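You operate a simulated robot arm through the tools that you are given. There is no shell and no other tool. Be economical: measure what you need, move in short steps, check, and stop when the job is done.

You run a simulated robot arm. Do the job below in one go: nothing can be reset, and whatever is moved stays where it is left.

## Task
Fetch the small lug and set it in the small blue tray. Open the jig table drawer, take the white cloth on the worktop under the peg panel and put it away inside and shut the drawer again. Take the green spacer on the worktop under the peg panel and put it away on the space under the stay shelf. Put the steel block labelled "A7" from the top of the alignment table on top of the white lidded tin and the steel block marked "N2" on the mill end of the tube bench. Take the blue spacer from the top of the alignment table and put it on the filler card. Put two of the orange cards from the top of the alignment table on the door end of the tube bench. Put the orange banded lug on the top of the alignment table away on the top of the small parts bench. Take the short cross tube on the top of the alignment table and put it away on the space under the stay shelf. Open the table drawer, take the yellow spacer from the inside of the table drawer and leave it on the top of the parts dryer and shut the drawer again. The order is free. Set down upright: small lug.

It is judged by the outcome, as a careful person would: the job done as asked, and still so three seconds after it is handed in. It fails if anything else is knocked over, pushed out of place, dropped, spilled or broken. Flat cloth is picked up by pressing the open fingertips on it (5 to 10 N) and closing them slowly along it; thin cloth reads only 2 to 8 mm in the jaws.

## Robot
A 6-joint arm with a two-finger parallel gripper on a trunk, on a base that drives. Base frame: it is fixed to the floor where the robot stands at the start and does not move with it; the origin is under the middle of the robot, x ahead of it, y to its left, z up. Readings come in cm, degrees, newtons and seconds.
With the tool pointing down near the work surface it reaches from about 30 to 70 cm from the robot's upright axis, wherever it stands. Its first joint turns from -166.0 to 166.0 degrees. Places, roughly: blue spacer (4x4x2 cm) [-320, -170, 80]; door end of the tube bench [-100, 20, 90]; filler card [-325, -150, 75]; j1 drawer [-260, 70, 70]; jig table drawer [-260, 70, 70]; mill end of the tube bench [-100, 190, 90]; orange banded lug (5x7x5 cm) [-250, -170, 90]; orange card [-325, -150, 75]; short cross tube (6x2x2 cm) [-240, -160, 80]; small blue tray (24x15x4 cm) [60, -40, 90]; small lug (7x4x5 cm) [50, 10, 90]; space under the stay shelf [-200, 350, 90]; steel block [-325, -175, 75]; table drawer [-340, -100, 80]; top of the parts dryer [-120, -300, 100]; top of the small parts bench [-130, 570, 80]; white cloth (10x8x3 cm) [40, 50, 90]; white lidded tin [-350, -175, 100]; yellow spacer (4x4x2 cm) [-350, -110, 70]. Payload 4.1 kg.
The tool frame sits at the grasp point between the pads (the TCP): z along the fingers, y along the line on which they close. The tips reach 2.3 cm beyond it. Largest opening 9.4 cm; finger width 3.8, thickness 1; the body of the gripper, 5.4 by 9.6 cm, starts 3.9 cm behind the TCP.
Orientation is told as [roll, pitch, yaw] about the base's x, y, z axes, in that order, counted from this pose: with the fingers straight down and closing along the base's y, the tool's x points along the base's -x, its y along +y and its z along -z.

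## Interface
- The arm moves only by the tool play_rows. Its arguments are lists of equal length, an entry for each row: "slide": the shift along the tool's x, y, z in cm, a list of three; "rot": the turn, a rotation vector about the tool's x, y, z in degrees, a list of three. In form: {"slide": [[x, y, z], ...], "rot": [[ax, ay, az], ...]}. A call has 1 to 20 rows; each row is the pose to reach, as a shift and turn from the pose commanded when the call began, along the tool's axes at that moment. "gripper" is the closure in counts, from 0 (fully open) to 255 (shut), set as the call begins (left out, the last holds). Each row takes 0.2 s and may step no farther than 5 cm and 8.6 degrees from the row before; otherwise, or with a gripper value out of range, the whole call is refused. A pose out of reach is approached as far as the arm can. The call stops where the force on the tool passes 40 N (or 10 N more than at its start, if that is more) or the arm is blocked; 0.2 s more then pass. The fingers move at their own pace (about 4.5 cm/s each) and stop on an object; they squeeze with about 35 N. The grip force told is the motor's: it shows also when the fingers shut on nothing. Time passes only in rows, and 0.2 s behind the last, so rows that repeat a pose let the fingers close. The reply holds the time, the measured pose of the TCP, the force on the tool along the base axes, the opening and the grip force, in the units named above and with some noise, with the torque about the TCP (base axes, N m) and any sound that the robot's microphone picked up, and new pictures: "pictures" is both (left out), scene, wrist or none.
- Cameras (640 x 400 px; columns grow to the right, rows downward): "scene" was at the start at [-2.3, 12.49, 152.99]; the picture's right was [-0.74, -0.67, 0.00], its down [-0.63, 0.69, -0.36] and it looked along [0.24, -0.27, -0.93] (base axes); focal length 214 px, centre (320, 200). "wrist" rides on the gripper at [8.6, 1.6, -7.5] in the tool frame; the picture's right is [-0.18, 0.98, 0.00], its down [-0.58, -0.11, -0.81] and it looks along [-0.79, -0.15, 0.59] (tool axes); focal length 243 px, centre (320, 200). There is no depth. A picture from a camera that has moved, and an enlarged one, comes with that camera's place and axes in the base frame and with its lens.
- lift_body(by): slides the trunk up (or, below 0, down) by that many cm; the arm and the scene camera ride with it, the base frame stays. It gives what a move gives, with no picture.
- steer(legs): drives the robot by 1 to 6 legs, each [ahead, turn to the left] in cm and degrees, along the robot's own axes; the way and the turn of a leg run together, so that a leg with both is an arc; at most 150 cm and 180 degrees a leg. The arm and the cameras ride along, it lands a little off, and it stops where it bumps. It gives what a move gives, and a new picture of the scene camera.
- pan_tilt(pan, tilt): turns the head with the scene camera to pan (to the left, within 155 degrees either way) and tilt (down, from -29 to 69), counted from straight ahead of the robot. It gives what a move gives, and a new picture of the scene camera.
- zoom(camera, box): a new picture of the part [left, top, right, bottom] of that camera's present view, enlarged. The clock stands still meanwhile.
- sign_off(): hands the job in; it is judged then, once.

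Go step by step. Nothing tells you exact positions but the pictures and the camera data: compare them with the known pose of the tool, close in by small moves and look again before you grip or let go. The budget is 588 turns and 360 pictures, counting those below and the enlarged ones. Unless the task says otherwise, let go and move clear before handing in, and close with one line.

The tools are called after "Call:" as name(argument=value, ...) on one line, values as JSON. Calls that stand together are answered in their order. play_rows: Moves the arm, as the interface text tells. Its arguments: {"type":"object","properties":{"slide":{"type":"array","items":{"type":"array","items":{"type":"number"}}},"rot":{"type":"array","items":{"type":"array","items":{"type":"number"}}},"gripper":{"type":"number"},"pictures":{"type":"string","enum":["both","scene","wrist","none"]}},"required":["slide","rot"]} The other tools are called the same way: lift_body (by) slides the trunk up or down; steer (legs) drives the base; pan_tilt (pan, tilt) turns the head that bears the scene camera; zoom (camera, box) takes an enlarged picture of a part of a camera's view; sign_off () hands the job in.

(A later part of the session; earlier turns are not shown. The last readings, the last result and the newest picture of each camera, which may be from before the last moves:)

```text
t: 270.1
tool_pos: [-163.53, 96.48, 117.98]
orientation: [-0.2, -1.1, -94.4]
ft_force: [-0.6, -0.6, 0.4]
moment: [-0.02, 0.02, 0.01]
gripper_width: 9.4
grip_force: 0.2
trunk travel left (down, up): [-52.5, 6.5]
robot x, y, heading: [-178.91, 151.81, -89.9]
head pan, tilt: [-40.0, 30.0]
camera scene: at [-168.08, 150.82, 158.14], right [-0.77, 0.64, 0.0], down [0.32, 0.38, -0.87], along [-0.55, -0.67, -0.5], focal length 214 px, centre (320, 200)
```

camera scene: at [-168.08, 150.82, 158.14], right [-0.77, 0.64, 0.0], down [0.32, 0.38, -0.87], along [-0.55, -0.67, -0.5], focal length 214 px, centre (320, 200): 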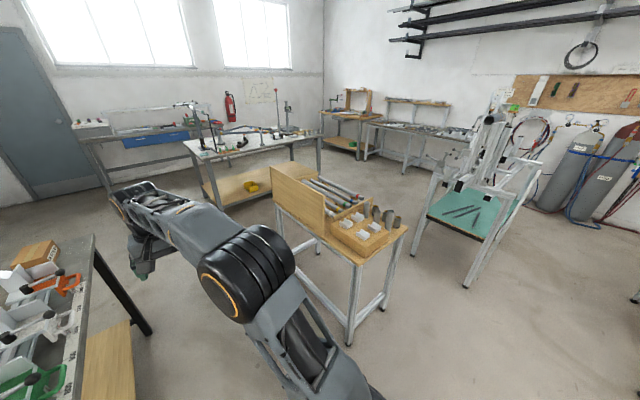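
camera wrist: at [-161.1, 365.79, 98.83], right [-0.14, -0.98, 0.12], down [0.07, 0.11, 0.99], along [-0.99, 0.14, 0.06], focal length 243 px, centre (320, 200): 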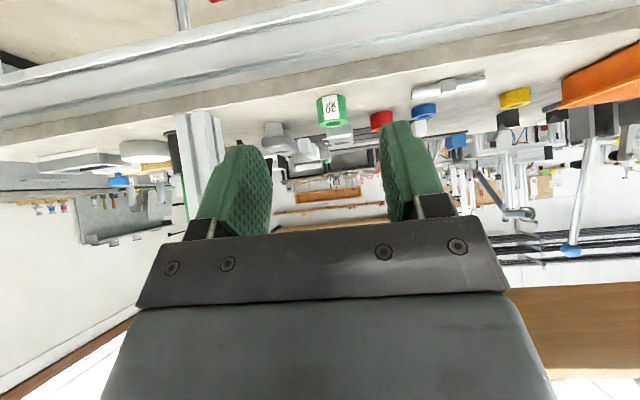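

Call:
steer(legs=[[72, 0]])

Call:
pan_tilt(pan=-95, tilt=50)

```text
t: 274.0
tool_pos: [-163.47, 23.92, 117.91]
orientation: [-0.2, -1.1, -94.6]
ft_force: [0.3, 0.6, 0.1]
moment: [0.01, 0.0, 0.0]
gripper_width: 9.39
grip_force: 0.0
trunk travel left (down, up): [-52.5, 6.5]
robot x, y, heading: [-178.65, 79.17, -89.9]
head pan, tilt: [-40.0, 30.0]
camera scene: at [-167.99, 78.23, 158.14], right [-0.77, 0.64, 0.0], down [0.32, 0.38, -0.87], along [-0.56, -0.66, -0.5], focal length 214 px, centre (320, 200)
```

scene: 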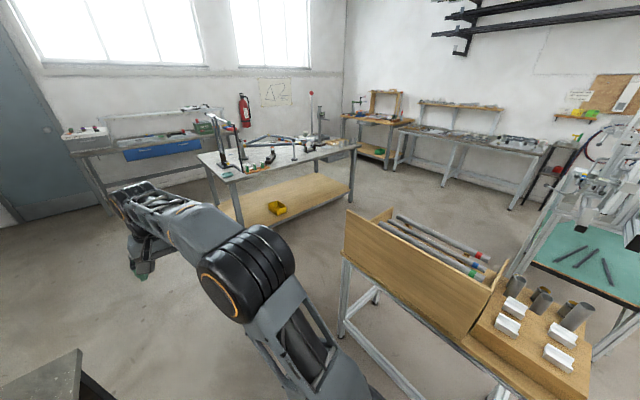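

```text
t: 275.3
tool_pos: [-163.56, 24.07, 117.85]
orientation: [-0.1, -1.1, -94.6]
ft_force: [0.0, 0.2, -0.3]
moment: [0.0, 0.01, 0.01]
gripper_width: 9.39
grip_force: 0.1
trunk travel left (down, up): [-52.5, 6.5]
robot x, y, heading: [-178.71, 79.16, -90.0]
head pan, tilt: [-95.0, 50.0]
camera scene: at [-169.85, 85.84, 155.19], right [0.09, 1.0, 0.0], down [0.76, -0.07, -0.64], along [-0.64, 0.06, -0.77], focal length 214 px, centre (320, 200)
```

scene: 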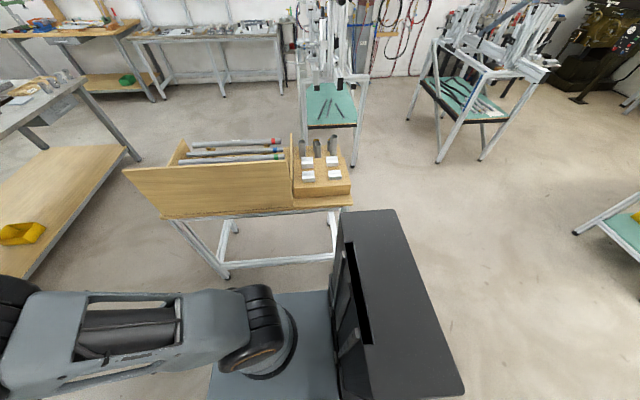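

No drawer on this side (panel back). I'll go around the +y end to see the other side.

Call:
steer(legs=[[-95, 0], [0, -90], [115, 0]])

Call:
pan_tilt(pan=75, tilt=40)

```text
t: 289.5
tool_pos: [-349.29, 157.96, 118.0]
orientation: [-0.1, -1.1, 175.5]
ft_force: [0.5, 0.1, 0.0]
moment: [0.03, 0.03, -0.02]
gripper_width: 9.41
grip_force: 0.0
trunk travel left (down, up): [-52.5, 6.5]
robot x, y, heading: [-294.29, 173.64, -179.9]
head pan, tilt: [-95.0, 50.0]
camera scene: at [-287.45, 164.32, 155.19], right [1.0, -0.08, 0.0], down [-0.06, -0.76, -0.64], along [0.05, 0.64, -0.77], focal length 214 px, centre (320, 200)
```

scene: 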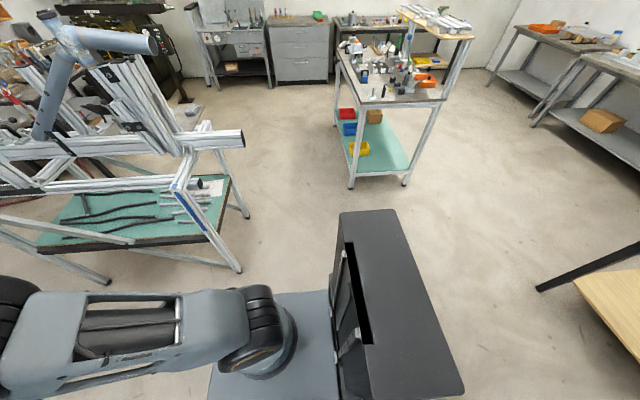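

```text
t: 292.1
tool_pos: [-349.36, 158.02, 117.98]
orientation: [0.0, -1.1, 175.5]
ft_force: [-0.4, 0.9, 0.2]
moment: [0.0, 0.01, -0.02]
gripper_width: 9.42
grip_force: 0.1
trunk travel left (down, up): [-52.5, 6.5]
robot x, y, heading: [-293.6, 173.13, -179.7]
head pan, tilt: [75.0, 40.0]
camera scene: at [-290.26, 148.43, 156.6], right [-0.97, 0.26, 0.0], down [0.16, 0.62, -0.77], along [-0.2, -0.74, -0.64], focal length 214 px, centre (320, 200)
```

scene: 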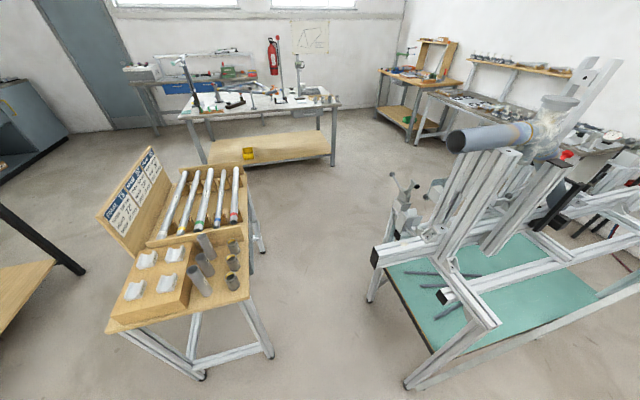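

Call:
zoom(camera="scene", box=[90, 130, 330, 280])

```text
2.67 times, centred on (210, 205) of scene
camera zoom: at [-290.26, 148.43, 156.6], right [-0.97, 0.26, 0.0], down [0.16, 0.62, -0.77], along [-0.2, -0.74, -0.64], focal length 572 px, centre (613, 187)
```

zoom: 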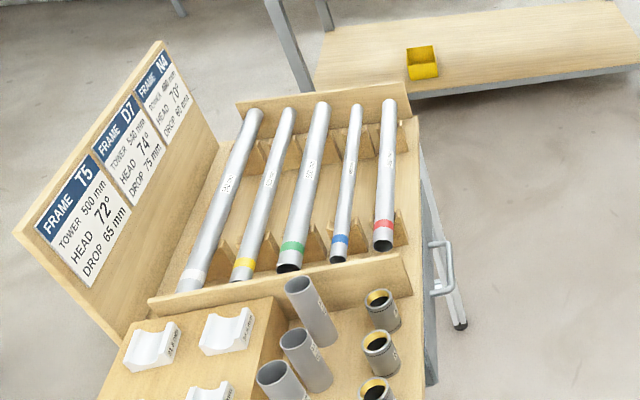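

The drawer handle is on the −x side at about (−279, 64, 70). I'll turn to face −y and stop with the front at the table end.

Call:
steer(legs=[[0, 90], [42, 0]])

Call:
pan_tilt(pan=10, tilt=55)

```text
t: 298.4
tool_pos: [-280.63, 75.45, 117.78]
orientation: [-0.1, -1.1, -95.6]
ft_force: [0.0, -0.9, 0.1]
moment: [0.02, -0.03, 0.01]
gripper_width: 9.39
grip_force: 0.0
trunk travel left (down, up): [-52.5, 6.5]
robot x, y, heading: [-294.79, 131.3, -90.8]
head pan, tilt: [75.0, 40.0]
camera scene: at [-269.93, 134.46, 156.6], right [-0.27, -0.96, 0.0], down [-0.62, 0.18, -0.77], along [0.74, -0.21, -0.64], focal length 214 px, centre (320, 200)
```

scene: 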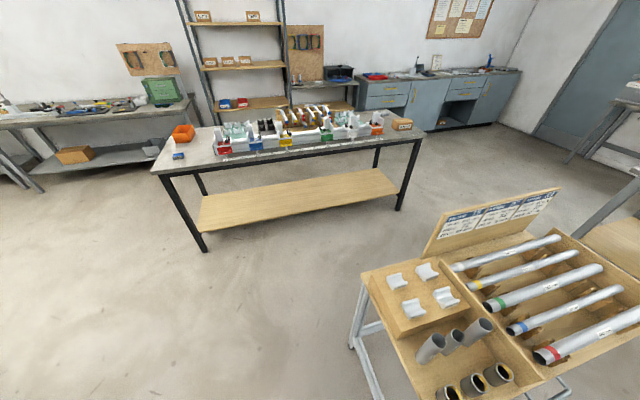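

```text
t: 299.8
tool_pos: [-280.33, 75.58, 117.98]
orientation: [-0.1, -1.0, -95.6]
ft_force: [0.2, -0.4, -0.7]
moment: [0.02, 0.01, 0.0]
gripper_width: 9.34
grip_force: 0.1
trunk travel left (down, up): [-52.5, 6.5]
robot x, y, heading: [-295.03, 131.33, -90.9]
head pan, tilt: [10.0, 55.0]
camera scene: at [-276.96, 129.72, 154.54], right [-0.99, -0.16, 0.0], down [-0.13, 0.81, -0.57], along [0.09, -0.57, -0.82], focal length 214 px, centre (320, 200)
```

scene: 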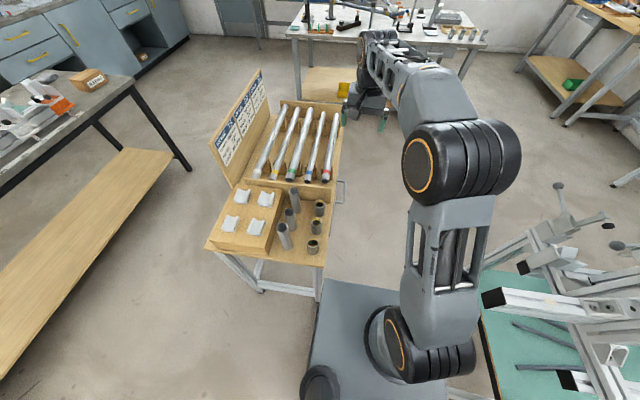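

Call:
play_rows(slide=[[1, 0, 4.8], [2, -0.2, 9.6], [3, -0.3, 14.4], [4.5, -0.4, 19]], rot=[[0, 0, -1.5], [0, 0, -3], [0, 0, -4.5], [0, 0, -5.6]], pictures="wrist")

```text
t: 300.8
tool_pos: [-280.59, 79.76, 98.68]
orientation: [-0.2, -1.2, -89.8]
ft_force: [-0.1, -0.6, 0.7]
moment: [0.02, -0.02, 0.0]
gripper_width: 9.37
grip_force: 0.0
trunk travel left (down, up): [-52.5, 6.5]
robot x, y, heading: [-294.7, 131.21, -91.0]
head pan, tilt: [10.0, 55.0]
camera wrist: at [-279.0, 88.52, 106.0], right [0.98, -0.18, 0.0], down [-0.11, -0.56, 0.82], along [-0.15, -0.8, -0.57], focal length 243 px, centre (320, 200)
```

wrist: 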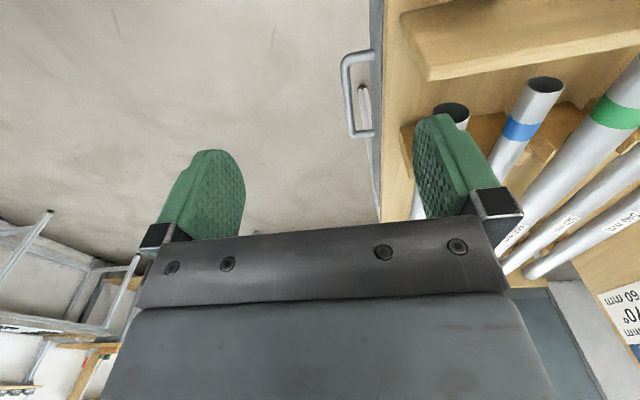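

Call:
play_rows(slide=[[0.5, -1.8, 3.5], [1, -3.5, 7], [1.5, -3.5, 11]], rot=[[0, 0, 0], [0, 0, 0], [0, 1, 0]], pictures="wrist")

```text
t: 301.6
tool_pos: [-284.02, 81.05, 87.87]
orientation: [-0.3, -0.2, -89.9]
ft_force: [-0.5, 0.9, -0.4]
moment: [0.0, 0.01, -0.01]
gripper_width: 9.37
grip_force: 0.1
trunk travel left (down, up): [-52.5, 6.5]
robot x, y, heading: [-294.77, 131.17, -90.9]
head pan, tilt: [10.0, 55.0]
camera wrist: at [-282.52, 89.65, 95.37], right [0.98, -0.18, 0.0], down [-0.11, -0.58, 0.81], along [-0.15, -0.79, -0.59], focal length 243 px, centre (320, 200)
```

wrist: 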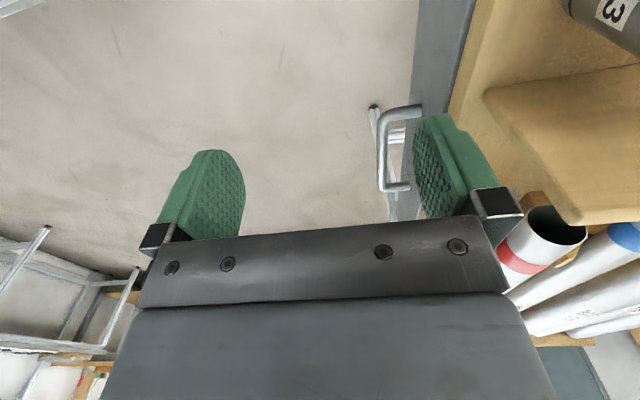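

Handle bar located at x −278.3, y 58–71, z 70.2. I'll partly close the gripper, tilt 15° away from the table, and come in over the bar.

Call:
play_rows(slide=[[-4, 0, 2], [-8.2, 1.6, 4.4], [-12.4, 2.5, 6.6], [-16.5, 3.3, 8.8]], rot=[[-4, 0, 0], [-8, 0, 0], [-12, 0, 0], [-15, 0, 0]], gripper=147, pictures="both")

```text
refused: row 2 steps farther than a row can; nothing moved
```

Call:
play_rows(slide=[[-3.3, 0.6, 1.8], [-6.6, 1.3, 3.5], [-9.9, 2, 5.3], [-13.2, 2.6, 7], [-16.5, 3.3, 8.8]], rot=[[-3, 0, 0], [-6, 0, 0], [-9, 0, 0], [-12, 0, 0], [-15, 0, 0]], gripper=147, pictures="both")

```text
t: 302.8
tool_pos: [-280.71, 64.71, 79.08]
orientation: [14.9, 0.1, -90.1]
ft_force: [-0.4, -1.0, 0.2]
moment: [0.05, 0.0, 0.01]
gripper_width: 3.99
grip_force: 0.1
trunk travel left (down, up): [-52.5, 6.5]
robot x, y, heading: [-294.97, 131.03, -91.1]
head pan, tilt: [10.0, 55.0]
camera scene: at [-276.97, 129.69, 154.54], right [-0.99, -0.16, 0.0], down [-0.13, 0.81, -0.57], along [0.09, -0.57, -0.82], focal length 214 px, centre (320, 200)
camera wrist: at [-281.11, 73.35, 86.7], right [0.95, -0.18, 0.25], down [-0.31, -0.58, 0.75], along [0.01, -0.79, -0.61], focal length 243 px, centre (320, 200)
```

scene: 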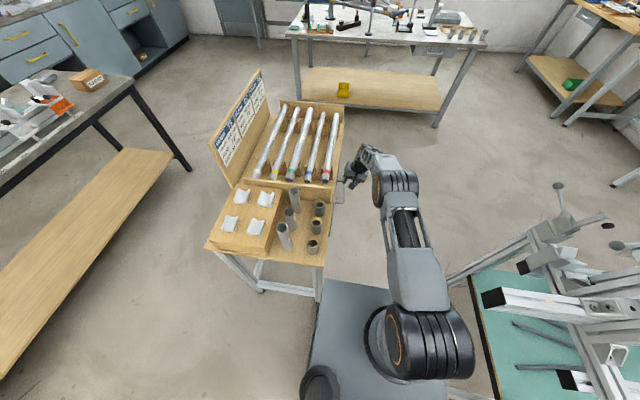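
wrist: 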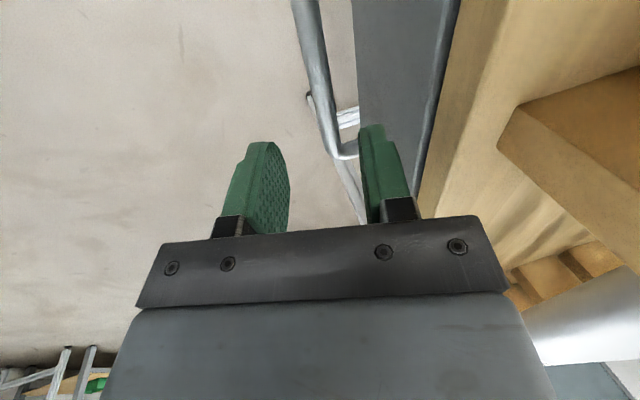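

Call:
play_rows(slide=[[0, 0, 2], [0, 0, 4], [0, 0, 6], [0, 0, 8]], rot=[[0, 0, 0], [0, 0, 0], [0, 0, 0], [0, 0, 0]], pictures="wrist")

```text
t: 303.8
tool_pos: [-278.74, 64.57, 71.38]
orientation: [14.8, -0.1, -90.0]
ft_force: [-0.2, 0.0, 0.2]
moment: [-0.01, 0.0, 0.01]
gripper_width: 3.99
grip_force: 0.0
trunk travel left (down, up): [-52.5, 6.5]
robot x, y, heading: [-294.76, 131.17, -91.1]
head pan, tilt: [10.0, 55.0]
camera wrist: at [-279.19, 73.15, 78.98], right [0.95, -0.18, 0.25], down [-0.31, -0.58, 0.75], along [0.01, -0.79, -0.61], focal length 243 px, centre (320, 200)
```

wrist: 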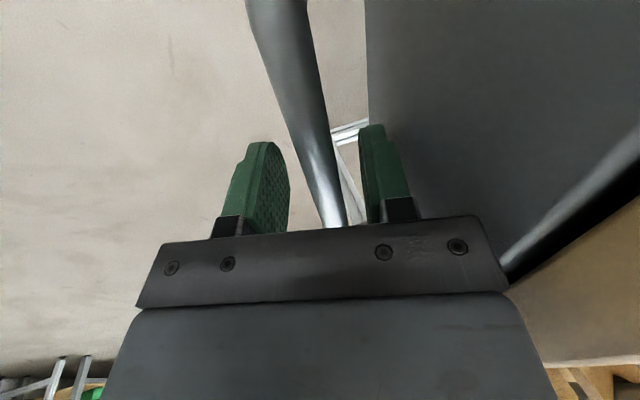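

Bar is between the fingers. Close on it.

Call:
play_rows(slide=[[0, 0, 0], [0, 0, 0], [0, 0, 0], [0, 0, 0], [0, 0, 0]], rot=[[0, 0, 0], [0, 0, 0], [0, 0, 0], [0, 0, 0], [0, 0, 0]], gripper=255, pictures="none")

```text
t: 305.0
tool_pos: [-278.79, 64.43, 71.39]
orientation: [14.8, -0.1, -90.0]
ft_force: [0.7, 0.1, 2.0]
moment: [0.26, 0.03, -0.74]
gripper_width: 1.36
grip_force: 45.3
trunk travel left (down, up): [-52.5, 6.5]
robot x, y, heading: [-295.14, 131.1, -90.9]
head pan, tilt: [10.0, 55.0]
```

Call:
play_rows(slide=[[0, -1, -0.27], [0, -2.9, -0.78], [0, -4.8, -1.3], [0, -6.8, -1.8], [0, -8.7, -2.3], [0, -10.6, -2.9], [0, -12.6, -3.4], [0, -14.5, -3.9], [0, -16.4, -4.4], [0, -18.4, -4.9], [0, -20.3, -5.5], [0, -22.2, -6]], rot=[[0, 0, 0], [0, 0, 0], [0, 0, 0], [0, 0, 0], [0, 0, 0], [0, 0, 0], [0, 0, 0], [0, 0, 0], [0, 0, 0], [0, 0, 0], [0, 0, 0], [0, 0, 0]], pictures="scene")

```text
t: 307.6
tool_pos: [-301.85, 64.35, 71.4]
orientation: [14.7, 0.0, -90.0]
ft_force: [-0.5, -15.8, -9.5]
moment: [0.05, -0.06, -0.69]
gripper_width: 1.34
grip_force: 44.9
trunk travel left (down, up): [-52.5, 6.5]
robot x, y, heading: [-294.56, 131.52, -90.9]
head pan, tilt: [10.0, 55.0]
camera scene: at [-277.02, 129.44, 154.53], right [-0.99, -0.16, 0.0], down [-0.13, 0.81, -0.57], along [0.09, -0.56, -0.82], focal length 214 px, centre (320, 200)
```

scene: 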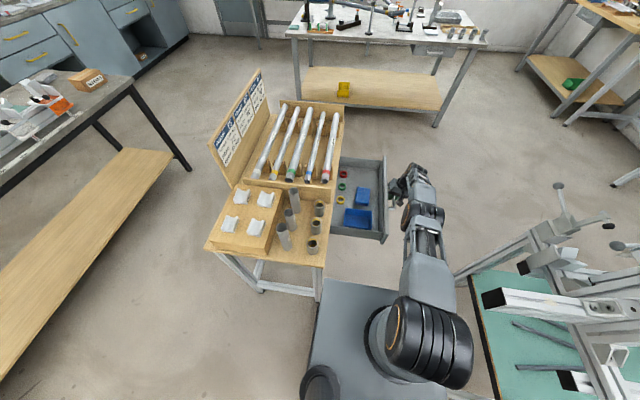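

Drawer opened 23 cm. Release the handle, rise clear, and look inside.

Call:
play_rows(slide=[[0, 0, 0], [0, 0, 0], [0, 0, 0]], rot=[[0, 0, 0], [0, 0, 0], [0, 0, 0]], gripper=150, pictures="none")

Call:
play_rows(slide=[[0, 0, -3], [0, 0, -7], [0, 0, -12], [0, 0, -17], [0, 0, -22], [3, 0, -26], [7, 0, -29], [11, 0, -32]], rot=[[0, 0, 0], [0, 0, 0], [3, 0, 0], [6, 0, 0], [9, 0, 0], [12, 0, 0], [15, 0, 0], [15, 0, 0]], gripper=0, pictures="none")

Call:
zoom(camera="scene", box=[300, 130, 460, 230])

```text
t: 308.4
tool_pos: [-301.71, 64.42, 71.54]
orientation: [14.7, -0.2, -90.0]
ft_force: [-0.2, 0.2, 0.2]
moment: [0.02, -0.02, -0.01]
gripper_width: 3.88
grip_force: 0.2
trunk travel left (down, up): [-52.5, 6.5]
robot x, y, heading: [-294.85, 131.1, -91.2]
head pan, tilt: [10.0, 55.0]
```

```text
t: 310.2
tool_pos: [-310.23, 75.79, 102.21]
orientation: [-0.2, -0.1, -90.1]
ft_force: [-0.4, -0.6, 0.3]
moment: [-0.02, 0.0, 0.04]
gripper_width: 9.42
grip_force: 0.2
trunk travel left (down, up): [-52.5, 6.5]
robot x, y, heading: [-294.67, 131.2, -91.0]
head pan, tilt: [10.0, 55.0]
```

```text
4.00 times, centred on (380, 180) of scene
camera zoom: at [-276.97, 129.78, 154.53], right [-0.99, -0.16, 0.0], down [-0.13, 0.81, -0.57], along [0.09, -0.57, -0.82], focal length 858 px, centre (80, 280)
```

zoom: 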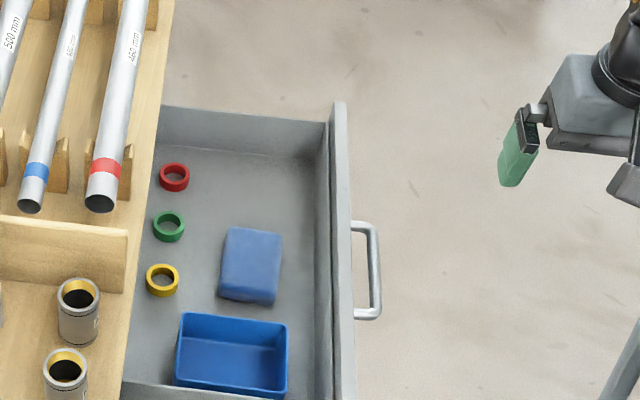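

Drawer interior is clear near (−289, 50). Now drive back to fetch the white cloth.

Call:
steer(legs=[[-50, 0], [0, 111.5], [150, 0], [92, 0], [0, -81]])

```text
t: 332.7
tool_pos: [-51.01, 206.19, 102.15]
orientation: [-0.2, -0.1, -60.7]
ft_force: [0.1, -0.1, 0.7]
moment: [0.04, 0.0, 0.01]
gripper_width: 9.42
grip_force: 0.0
trunk travel left (down, up): [-52.5, 6.5]
robot x, y, heading: [-64.77, 262.54, -61.6]
head pan, tilt: [10.0, 55.0]
camera scene: at [-48.67, 269.55, 154.54], right [-0.78, -0.62, 0.0], down [-0.51, 0.64, -0.57], along [0.36, -0.45, -0.82], focal length 214 px, centre (320, 200)
```

scene: 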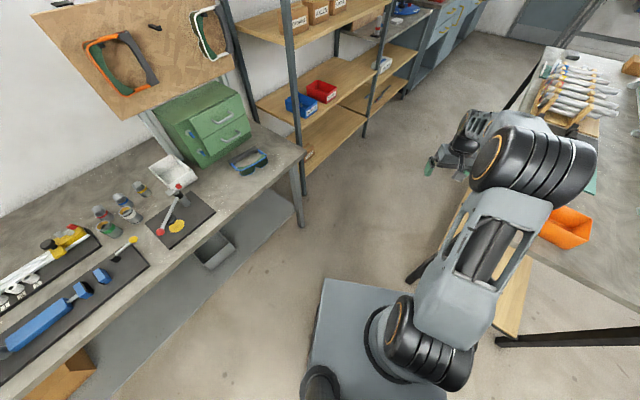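

Call:
steer(legs=[[0, 2], [62, 0], [0, -5], [68, 0], [0, -22], [98, 0]])

Call:
pan_tilt(pan=85, tilt=55)

```text
t: 346.3
tool_pos: [-9.76, -7.8, 102.16]
orientation: [-0.3, 0.0, -85.6]
ft_force: [0.6, 0.0, -0.6]
moment: [0.01, 0.02, 0.0]
gripper_width: 9.41
grip_force: 0.1
trunk travel left (down, up): [-52.5, 6.5]
robot x, y, heading: [0.83, 48.93, -86.5]
head pan, tilt: [10.0, 55.0]
camera scene: at [19.01, 48.65, 154.54], right [-0.97, -0.23, 0.0], down [-0.19, 0.8, -0.57], along [0.13, -0.56, -0.82], focal length 214 px, centre (320, 200)
```

scene: 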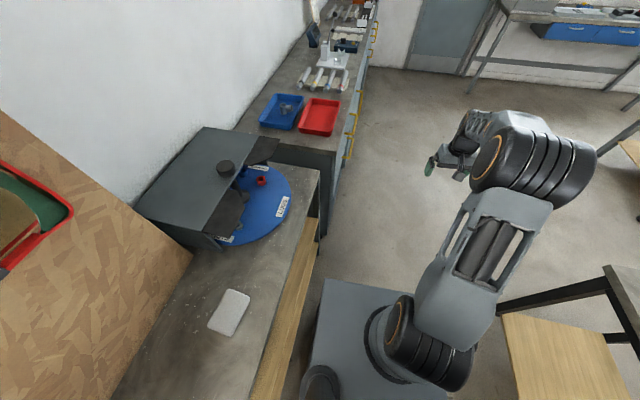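

```text
t: 347.8
tool_pos: [-9.89, -7.84, 102.22]
orientation: [-0.2, -0.1, -85.5]
ft_force: [0.5, -0.2, 0.1]
moment: [-0.01, 0.03, 0.03]
gripper_width: 9.4
grip_force: 0.0
trunk travel left (down, up): [-52.5, 6.5]
robot x, y, heading: [1.26, 48.84, -86.3]
head pan, tilt: [85.0, 55.0]
camera scene: at [24.54, 55.48, 154.54], right [-0.03, -1.0, 0.0], down [-0.82, 0.02, -0.57], along [0.57, -0.02, -0.82], focal length 214 px, centre (320, 200)
```

scene: 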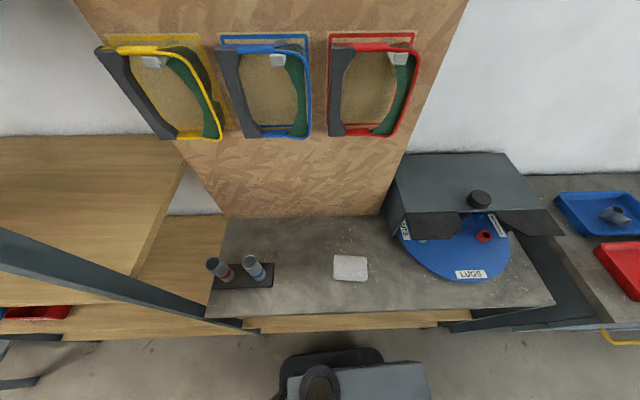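

Cloth is at about (43.6, 45.8). Swinging the arm round to it at height 112.

Call:
play_rows(slide=[[-0.3, 4, -3], [-0.6, 8, -6], [-0.6, 12, -9], [-0.3, 16.5, -10], [0.9, 21.1, -10], [2.5, 25.8, -10], [4.7, 30.2, -10], [7.1, 34.4, -10], [10, 38.3, -10], [13.3, 42, -10], [16.9, 45.3, -10], [20.8, 48.3, -10], [24.9, 50.9, -10], [29.3, 53, -10], [33.8, 54.8, -10], [38.5, 56.2, -10], [43.3, 57, -10], [48.2, 57.5, -9], [49.3, 57.6, -7]], rot=[[0, 0, 0], [0, 0, 0], [0, 0, 0], [0, 0, 0], [0, 0, 0], [0, 0, 0], [0, 0, 0], [0, 0, 0], [0, 0, 0], [0, 0, 0], [0, 0, 0], [0, 0, 0], [0, 0, 0], [0, 0, 0], [0, 0, 0], [0, 0, 0], [0, 0, 0], [0, 0, -2], [0, 0, -4.5]], pictures="wrist")

```text
refused: row 18 steps farther than a row can; nothing moved
```

Call:
play_rows(slide=[[-0.3, 4, -3], [-0.6, 8, -6], [-0.6, 12, -9], [-0.3, 16.5, -10], [0.9, 21.1, -10], [2.5, 25.8, -10], [4.7, 30.2, -10], [7.1, 34.4, -10], [10, 38.3, -10], [13.3, 42, -10], [16.9, 45.3, -10], [20.8, 48.3, -10], [24.9, 50.9, -10], [29.3, 53, -10], [33.8, 54.8, -10], [38.5, 56.2, -10], [43.3, 57, -10], [47, 57.5, -10], [49.3, 57.6, -9]], rot=[[0, 0, 0], [0, 0, 0], [0, 0, 0], [0, 0, 0], [0, 0, 0], [0, 0, 0], [0, 0, 0], [0, 0, 0], [0, 0, 0], [0, 0, 0], [0, 0, 0], [0, 0, 0], [0, 0, 0], [0, 0, 0], [0, 0, 0], [0, 0, 0], [0, 0, 0], [0, 0, -2], [0, 0, -4.5]], pictures="wrist")

```text
t: 351.8
tool_pos: [43.71, 46.02, 110.57]
orientation: [-0.1, 0.0, -81.1]
ft_force: [0.3, -0.2, -0.7]
moment: [0.02, -0.01, 0.0]
gripper_width: 9.4
grip_force: 0.1
trunk travel left (down, up): [-52.5, 6.5]
robot x, y, heading: [0.92, 48.96, -86.6]
head pan, tilt: [85.0, 55.0]
camera wrist: at [43.94, 54.69, 118.09], right [1.0, -0.03, 0.0], down [-0.01, -0.59, 0.81], along [-0.03, -0.81, -0.59], focal length 243 px, centre (320, 200)
```

wrist: 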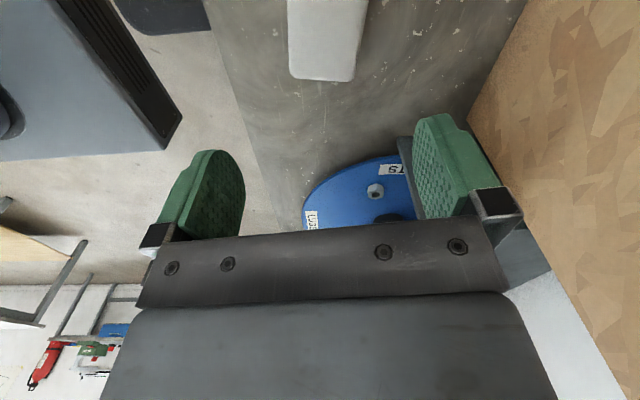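

Call:
play_rows(slide=[[0, 0, 4], [0, 0, 8], [0, 0, 11]], rot=[[0, 0, 5], [0, 0, 10], [0, 0, 14.6]], pictures="wrist")

```text
t: 352.6
tool_pos: [43.77, 45.98, 99.84]
orientation: [0.0, 0.0, -95.6]
ft_force: [-0.1, -1.2, -0.6]
moment: [0.02, 0.02, 0.0]
gripper_width: 9.41
grip_force: 0.0
trunk travel left (down, up): [-52.5, 6.5]
robot x, y, heading: [1.38, 48.87, -86.4]
head pan, tilt: [85.0, 55.0]
camera wrist: at [46.2, 54.42, 107.42], right [0.96, -0.28, 0.0], down [-0.16, -0.57, 0.81], along [-0.23, -0.78, -0.59], focal length 243 px, centre (320, 200)
```

wrist: 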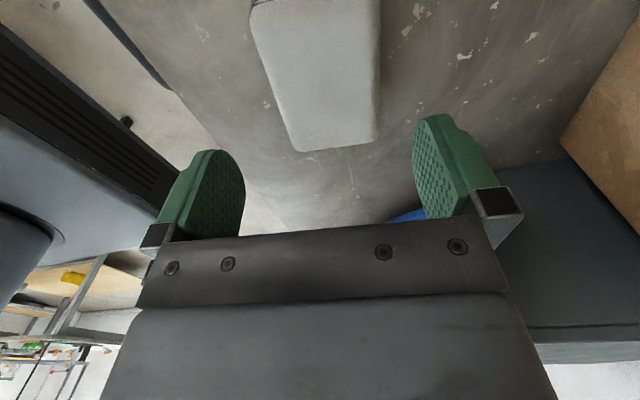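

Call:
play_rows(slide=[[0, 0, 3], [0, 0, 5.5], [0, 0, 7]], rot=[[0, 0, -3], [0, 0, -6], [0, 0, -8]], pictures="wrist")

```text
t: 353.4
tool_pos: [43.82, 45.93, 92.94]
orientation: [-0.1, -0.1, -87.6]
ft_force: [-0.1, 0.6, 0.0]
moment: [0.01, 0.0, 0.02]
gripper_width: 9.38
grip_force: 0.1
trunk travel left (down, up): [-52.5, 6.5]
robot x, y, heading: [1.26, 48.52, -86.6]
head pan, tilt: [85.0, 55.0]
camera wrist: at [45.03, 54.53, 100.4], right [0.99, -0.14, 0.0], down [-0.08, -0.58, 0.81], along [-0.12, -0.8, -0.59], focal length 243 px, centre (320, 200)
```

wrist: 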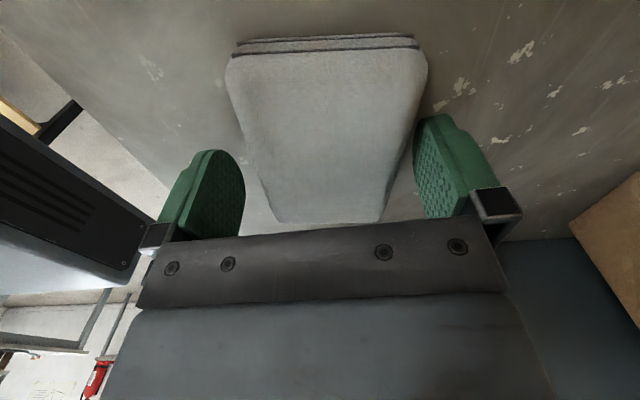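

Call:
play_rows(slide=[[0, 0, 0.3], [0, 0, 0.5]], rot=[[0, 0, 0], [0, 0, 0]], pictures="none")

Call:
play_rows(slide=[[0, 0, 0], [0, 0, 0], [0, 0, 0]], rot=[[0, 0, 0], [0, 0, 0], [0, 0, 0]], gripper=70, pictures="wrist")

```text
t: 354.0
tool_pos: [43.77, 45.77, 92.37]
orientation: [-0.2, -0.1, -87.6]
ft_force: [0.2, 0.1, 0.2]
moment: [-0.04, 0.01, -0.02]
gripper_width: 9.39
grip_force: 0.1
trunk travel left (down, up): [-52.5, 6.5]
robot x, y, heading: [1.43, 48.4, -86.5]
head pan, tilt: [85.0, 55.0]
```

```text
t: 354.8
tool_pos: [43.76, 45.76, 92.41]
orientation: [-0.2, -0.1, -87.6]
ft_force: [0.0, -1.0, 0.4]
moment: [0.02, 0.0, 0.01]
gripper_width: 7.4
grip_force: 34.9
trunk travel left (down, up): [-52.5, 6.5]
robot x, y, heading: [0.82, 48.65, -86.5]
head pan, tilt: [85.0, 55.0]
camera wrist: at [45.02, 54.5, 99.9], right [0.99, -0.14, 0.0], down [-0.08, -0.58, 0.81], along [-0.12, -0.8, -0.59], focal length 243 px, centre (320, 200)
```

wrist: 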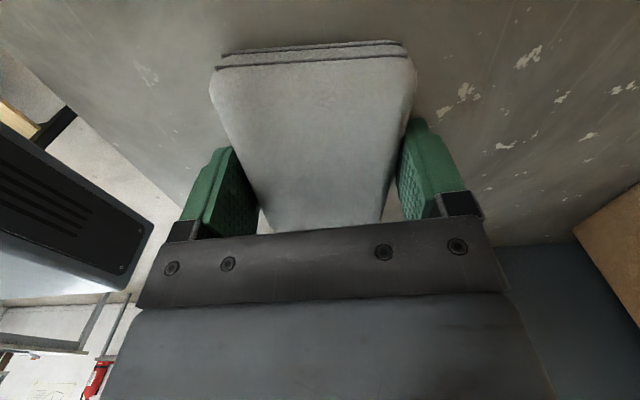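

It grips like a firm pad (7.4 cm). Hold and lift.

Call:
play_rows(slide=[[0, 0, 0], [0, 0, -1], [0, 0, -4], [0, 0, -8], [0, 0, -12], [0, 0, -16]], rot=[[0, 0, 0], [0, 0, 0], [0, 0, 0], [0, 0, 0], [0, 0, 0], [0, 0, 0]], gripper=255, pictures="wrist")

```text
t: 356.2
tool_pos: [43.73, 45.78, 108.54]
orientation: [-0.2, -0.1, -87.6]
ft_force: [0.7, -0.1, 0.8]
moment: [-0.02, 0.03, -0.02]
gripper_width: 7.35
grip_force: 35.3
trunk travel left (down, up): [-52.5, 6.5]
robot x, y, heading: [1.1, 48.13, -86.3]
head pan, tilt: [85.0, 55.0]
camera wrist: at [44.96, 54.51, 116.06], right [0.99, -0.14, 0.0], down [-0.08, -0.58, 0.81], along [-0.12, -0.8, -0.59], focal length 243 px, centre (320, 200)
```

wrist: 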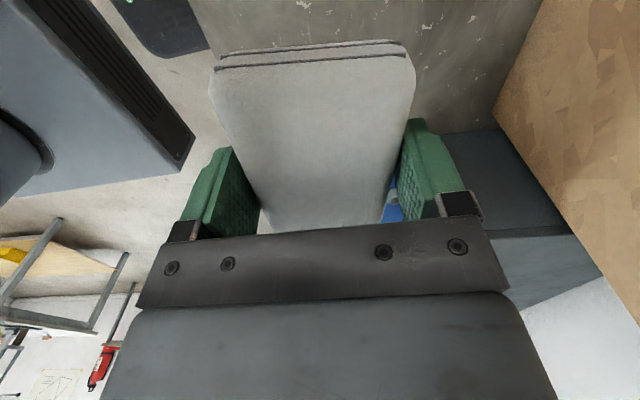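

Pad held. Swing the arm back to the front, then retrace the route in reverse.

Call:
play_rows(slide=[[-1.1, 0, -3.5], [-6, -0.35, -3.5], [-10.8, -1.05, -3.5], [-15.5, -2.25, -3.5], [-20.2, -3.85, -3.5], [-24.6, -5.8, -3.5], [-28.8, -8.3, -3.5], [-32.8, -11.2, -3.5], [-36.5, -14.3, -3.5], [-39.9, -17.9, -3.5], [-42.9, -21.7, -3.5], [-45.5, -25.8, -3.5], [-47.9, -30.1, -3.5], [-49.7, -34.7, -3.5], [-51, -39.3, -3.5], [-51.5, -43.8, -3.5], [-51.6, -47.8, -3.5], [-51.4, -52.2, -3.5]], rot=[[0, 0, 0], [0, 0, 0], [0, 0, 0], [0, 0, 0], [0, 0, 0], [0, 0, 0], [0, 0, 0], [0, 0, 0], [0, 0, 0], [0, 0, 0], [0, 0, 0], [0, 0, 0], [0, 0, 0], [0, 0, 0], [0, 0, 0], [0, 0, 0], [0, 0, 0], [0, 0, 0]], pictures="none")

Call:
steer(legs=[[-98, 0], [0, 22], [-68, 0], [0, 5], [-62, 0], [0, -2]])

Call:
steer(legs=[[0, 81], [-92, 0], [-150, 0]])

```text
t: 360.0
tool_pos: [-6.37, -7.93, 112.11]
orientation: [-0.1, -0.1, -87.6]
ft_force: [-0.8, 0.3, -0.3]
moment: [-0.02, 0.0, -0.04]
gripper_width: 7.19
grip_force: 35.0
trunk travel left (down, up): [-52.5, 6.5]
robot x, y, heading: [1.02, 48.86, -86.7]
head pan, tilt: [85.0, 55.0]
```

```text
t: 373.6
tool_pos: [-46.29, 209.15, 112.09]
orientation: [-0.3, -0.1, -63.9]
ft_force: [0.0, 0.6, 0.3]
moment: [-0.03, -0.02, 0.01]
gripper_width: 6.91
grip_force: 35.2
trunk travel left (down, up): [-52.5, 6.5]
robot x, y, heading: [-62.4, 263.97, -63.0]
head pan, tilt: [85.0, 55.0]
camera scene: at [-43.54, 279.61, 154.54], right [0.38, -0.93, 0.0], down [-0.76, -0.31, -0.57], along [0.53, 0.22, -0.82], focal length 214 px, centre (320, 200)
```

scene: 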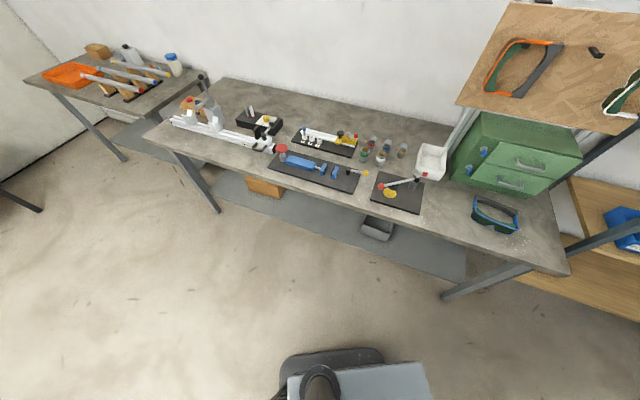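

```text
t: 388.8
tool_pos: [-233.1, 196.29, 112.13]
orientation: [-0.1, 0.0, 18.7]
ft_force: [-0.1, 0.2, -0.2]
moment: [-0.01, 0.0, 0.0]
gripper_width: 6.91
grip_force: 35.2
trunk travel left (down, up): [-52.5, 6.5]
robot x, y, heading: [-289.47, 187.78, 19.8]
head pan, tilt: [85.0, 55.0]
camera scene: at [-302.79, 208.26, 154.54], right [0.97, 0.25, 0.0], down [0.21, -0.79, -0.57], along [-0.15, 0.55, -0.82], focal length 214 px, centre (320, 200)
```

scene: 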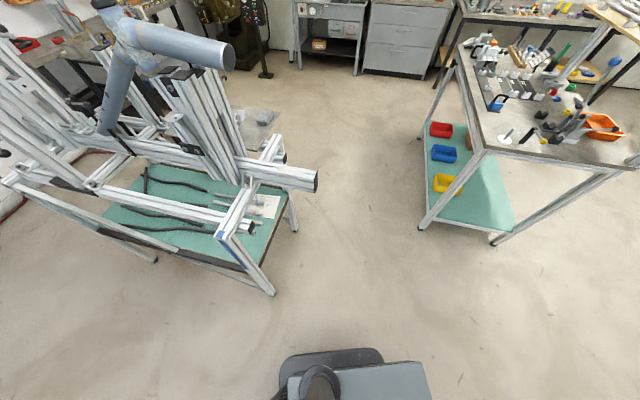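

Call:
steer(legs=[[0, -116], [70, 0]])

Call:
pan_tilt(pan=15, tilt=62)

```text
t: 397.5
tool_pos: [-312.29, 61.98, 112.19]
orientation: [-0.1, -0.1, -96.4]
ft_force: [0.0, 0.5, -1.8]
moment: [0.01, -0.03, -0.03]
gripper_width: 6.94
grip_force: 35.2
trunk travel left (down, up): [-52.5, 6.5]
robot x, y, heading: [-296.48, 116.69, -95.2]
head pan, tilt: [85.0, 55.0]
camera scene: at [-272.26, 119.97, 154.54], right [-0.18, -0.98, 0.0], down [-0.81, 0.14, -0.57], along [0.56, -0.1, -0.82], focal length 214 px, centre (320, 200)
```

scene: 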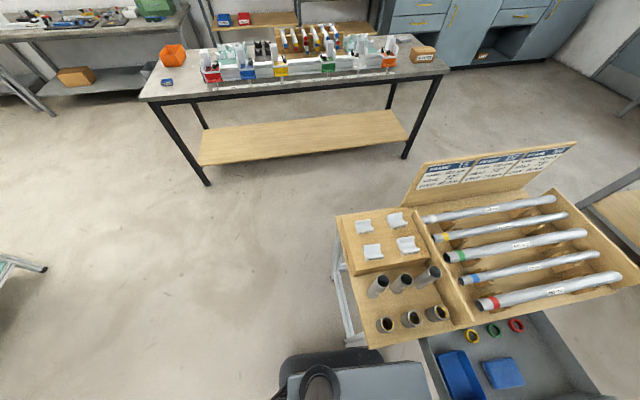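

```text
t: 398.9
tool_pos: [-312.28, 61.94, 112.09]
orientation: [-0.3, 0.0, -96.4]
ft_force: [-0.1, 0.1, -0.4]
moment: [0.03, -0.01, 0.0]
gripper_width: 6.9
grip_force: 34.5
trunk travel left (down, up): [-52.5, 6.5]
robot x, y, heading: [-296.6, 116.61, -95.4]
head pan, tilt: [15.0, 62.0]
camera scene: at [-278.25, 114.93, 153.7], right [-0.99, -0.17, 0.0], down [-0.15, 0.87, -0.47], along [0.08, -0.46, -0.88], focal length 214 px, centre (320, 200)
```

scene: 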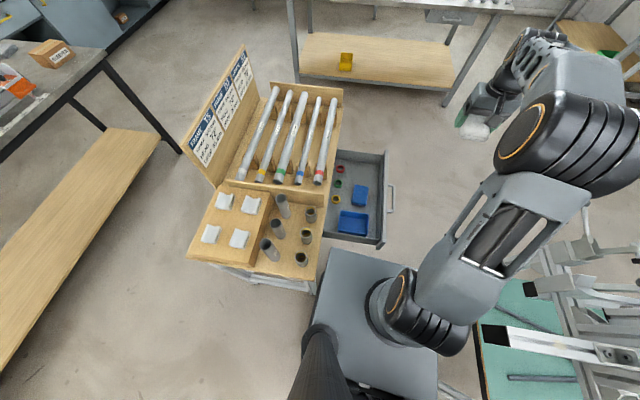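

Call:
play_rows(slide=[[-1.4, 3.6, 0], [-2.8, 7.2, 2], [-4.2, 10.7, 5], [-5.6, 14.2, 8], [-7, 17.7, 11], [-8.4, 21.3, 14], [-9.8, 24.8, 17]], rot=[[0, 0, -1], [0, 0, -2], [0, 0, -3], [0, 0, -4], [0, 0, -5], [0, 0, -6], [0, 0, -6.4]], pictures="both")

```text
t: 400.5
tool_pos: [-288.62, 49.19, 95.04]
orientation: [-0.1, 0.0, -90.0]
ft_force: [0.2, 0.1, -0.8]
moment: [0.0, 0.0, 0.0]
gripper_width: 6.9
grip_force: 34.8
trunk travel left (down, up): [-52.5, 6.5]
robot x, y, heading: [-296.14, 117.23, -94.9]
head pan, tilt: [15.0, 62.0]
camera scene: at [-278.21, 114.89, 153.7], right [-0.99, -0.17, 0.0], down [-0.15, 0.87, -0.47], along [0.08, -0.46, -0.88], focal length 214 px, centre (320, 200)
camera wrist: at [-287.08, 57.97, 102.49], right [0.98, -0.18, 0.0], down [-0.1, -0.58, 0.81], along [-0.15, -0.79, -0.59], focal length 243 px, centre (320, 200)
```

scene: 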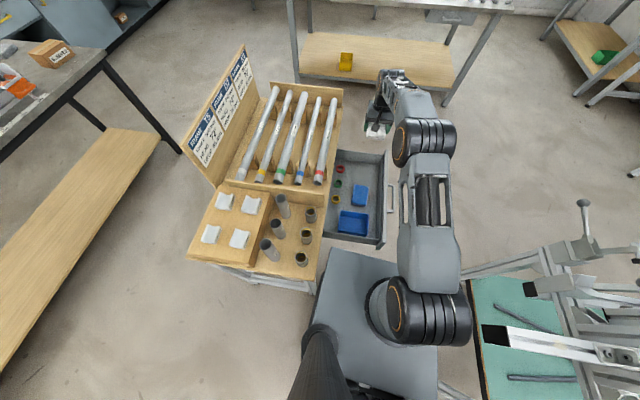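
wrist: 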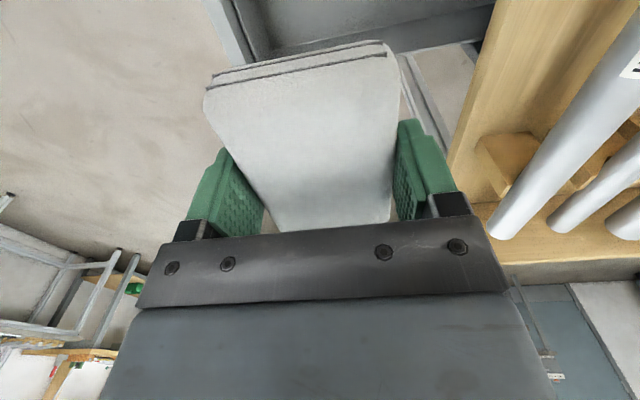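

Call:
play_rows(slide=[[1.4, 0, 3], [2.8, 0, 7], [2.8, 0, 11.5], [2.8, 0, 16], [2.8, 0, 20]], rot=[[0, 0, 0], [0, 0, 0], [0, 0, 0], [0, 0, 0], [0, 0, 0]], pictures="both")

```text
t: 401.7
tool_pos: [-288.59, 52.24, 75.18]
orientation: [-0.2, -0.1, -90.0]
ft_force: [0.3, -0.8, 0.4]
moment: [-0.01, 0.01, -0.01]
gripper_width: 6.92
grip_force: 34.8
trunk travel left (down, up): [-52.5, 6.5]
robot x, y, heading: [-296.05, 116.9, -95.0]
head pan, tilt: [15.0, 62.0]
camera scene: at [-278.24, 114.9, 153.71], right [-0.99, -0.17, 0.0], down [-0.15, 0.87, -0.47], along [0.08, -0.46, -0.88], focal length 214 px, centre (320, 200)
camera wrist: at [-287.16, 60.83, 82.58], right [0.98, -0.18, 0.0], down [-0.11, -0.58, 0.81], along [-0.15, -0.79, -0.59], focal length 243 px, centre (320, 200)
```

scene: 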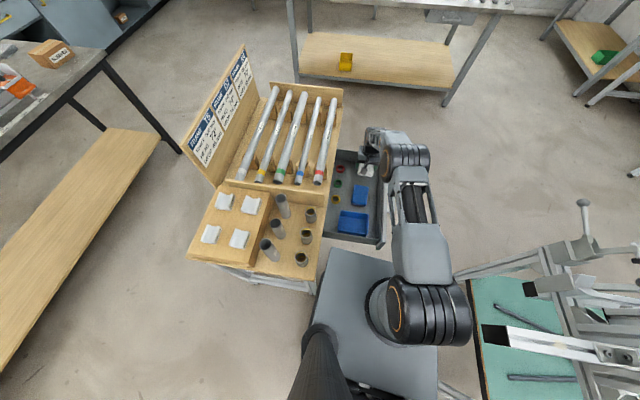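
wrist: 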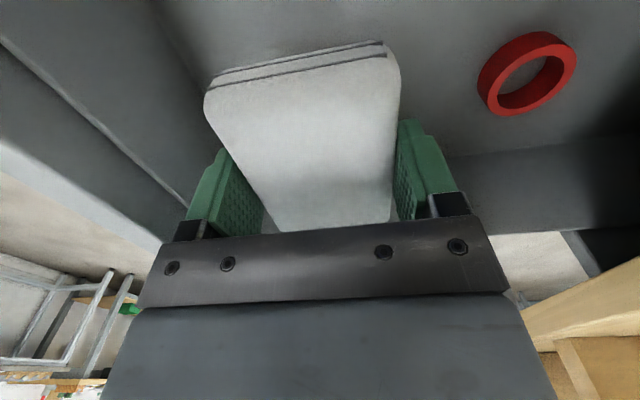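

Call:
play_rows(slide=[[0, 0, 1.2], [0, 0, 2.4], [0, 0, 3.2], [0, 0, 3.9], [0, 0, 4.5]], rot=[[0, 0, 0], [0, 0, 0], [0, 0, 0], [0, 0, 0], [0, 0, 0]], pictures="none")

Call:
play_rows(slide=[[0, 0, 0.3], [0, 0, 0.6], [0, 0, 0.9], [0, 0, 1.2]], rot=[[0, 0, 0], [0, 0, 0], [0, 0, 0], [0, 0, 0]], pictures="none")

```text
t: 402.9
tool_pos: [-288.72, 52.28, 70.49]
orientation: [-0.2, -0.1, -89.9]
ft_force: [0.2, 0.1, -1.1]
moment: [-0.05, -0.02, -0.04]
gripper_width: 6.92
grip_force: 35.1
trunk travel left (down, up): [-52.5, 6.5]
robot x, y, heading: [-296.19, 116.67, -95.0]
head pan, tilt: [15.0, 62.0]
```

```text
t: 403.7
tool_pos: [-288.67, 52.02, 70.48]
orientation: [-0.1, -0.7, -89.9]
ft_force: [0.5, 1.3, 16.9]
moment: [0.82, -0.02, 0.03]
gripper_width: 6.94
grip_force: 35.2
trunk travel left (down, up): [-52.5, 6.5]
robot x, y, heading: [-296.39, 116.94, -95.0]
head pan, tilt: [15.0, 62.0]
stopped in row 3: the force on the tool passed its limit (the readings are from after the stop); the commanded pose is now the measured one
```

Contact with the drawer floor. Open and rise.

Call:
play_rows(slide=[[0, 0, -0.2], [0, 0, -0.2], [0, 0, -0.2], [0, 0, -0.2]], rot=[[0, 0, 0], [0, 0, 0], [0, 0, 0], [0, 0, 0]], gripper=0, pictures="none")

Call:
play_rows(slide=[[0, 0, -3], [0, 0, -7.5], [0, 0, -12], [0, 0, -16], [1, -4, -18], [3, -8.5, -18], [5, -13, -18]], rot=[[0, 0, 0], [0, 0, 0], [0, 0, 0], [0, 0, 0], [0, 0, 0], [0, 0, 0], [0, 0, 0]], pictures="scene")

```text
t: 404.7
tool_pos: [-288.71, 51.96, 70.4]
orientation: [-0.1, -0.6, -90.0]
ft_force: [0.8, -3.7, 10.8]
moment: [0.1, -0.48, -0.08]
gripper_width: 9.23
grip_force: 0.1
trunk travel left (down, up): [-52.5, 6.5]
robot x, y, heading: [-296.39, 116.75, -94.9]
head pan, tilt: [15.0, 62.0]
```

```text
t: 406.3
tool_pos: [-301.65, 57.09, 88.51]
orientation: [-0.2, -0.5, -89.9]
ft_force: [-0.2, -0.7, -0.8]
moment: [-0.01, -0.02, 0.0]
gripper_width: 9.41
grip_force: 0.0
trunk travel left (down, up): [-52.5, 6.5]
robot x, y, heading: [-296.32, 116.72, -95.1]
head pan, tilt: [15.0, 62.0]
camera scene: at [-278.28, 114.95, 153.7], right [-0.99, -0.17, 0.0], down [-0.15, 0.87, -0.47], along [0.08, -0.46, -0.88], focal length 214 px, centre (320, 200)
```

scene: 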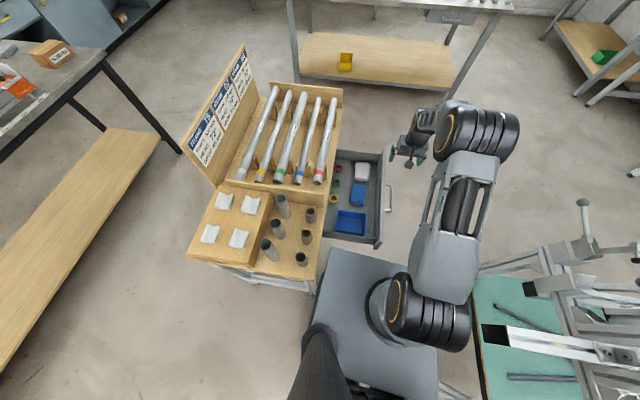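

Cloth lies in the drawer. Now close the fingers and push the handle to shut it.

Call:
play_rows(slide=[[2.5, -1.8, 2], [5, -3.5, 5], [7.4, -5.5, 8], [7.4, -7, 11.5], [7.4, -7, 15.5]], rot=[[-4, 0, 0], [-8, 0, 0], [-12, 0, 0], [-15, 0, 0], [-15, 0, 0]], gripper=255, pictures="wrist")

```text
t: 407.5
tool_pos: [-308.99, 64.28, 72.92]
orientation: [14.8, -0.5, -89.8]
ft_force: [0.4, -0.1, 0.1]
moment: [0.0, -0.01, 0.01]
gripper_width: 0.01
grip_force: 13.5
trunk travel left (down, up): [-52.5, 6.5]
robot x, y, heading: [-296.54, 116.92, -94.9]
head pan, tilt: [15.0, 62.0]
camera wrist: at [-309.38, 72.95, 80.5], right [0.95, -0.18, 0.25], down [-0.31, -0.58, 0.76], along [0.01, -0.8, -0.6], focal length 243 px, centre (320, 200)
```

wrist: 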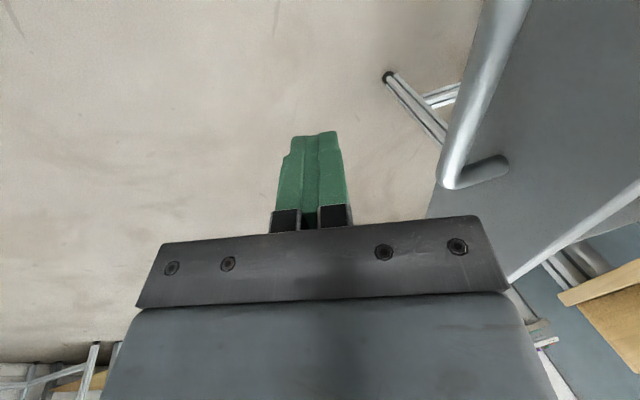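

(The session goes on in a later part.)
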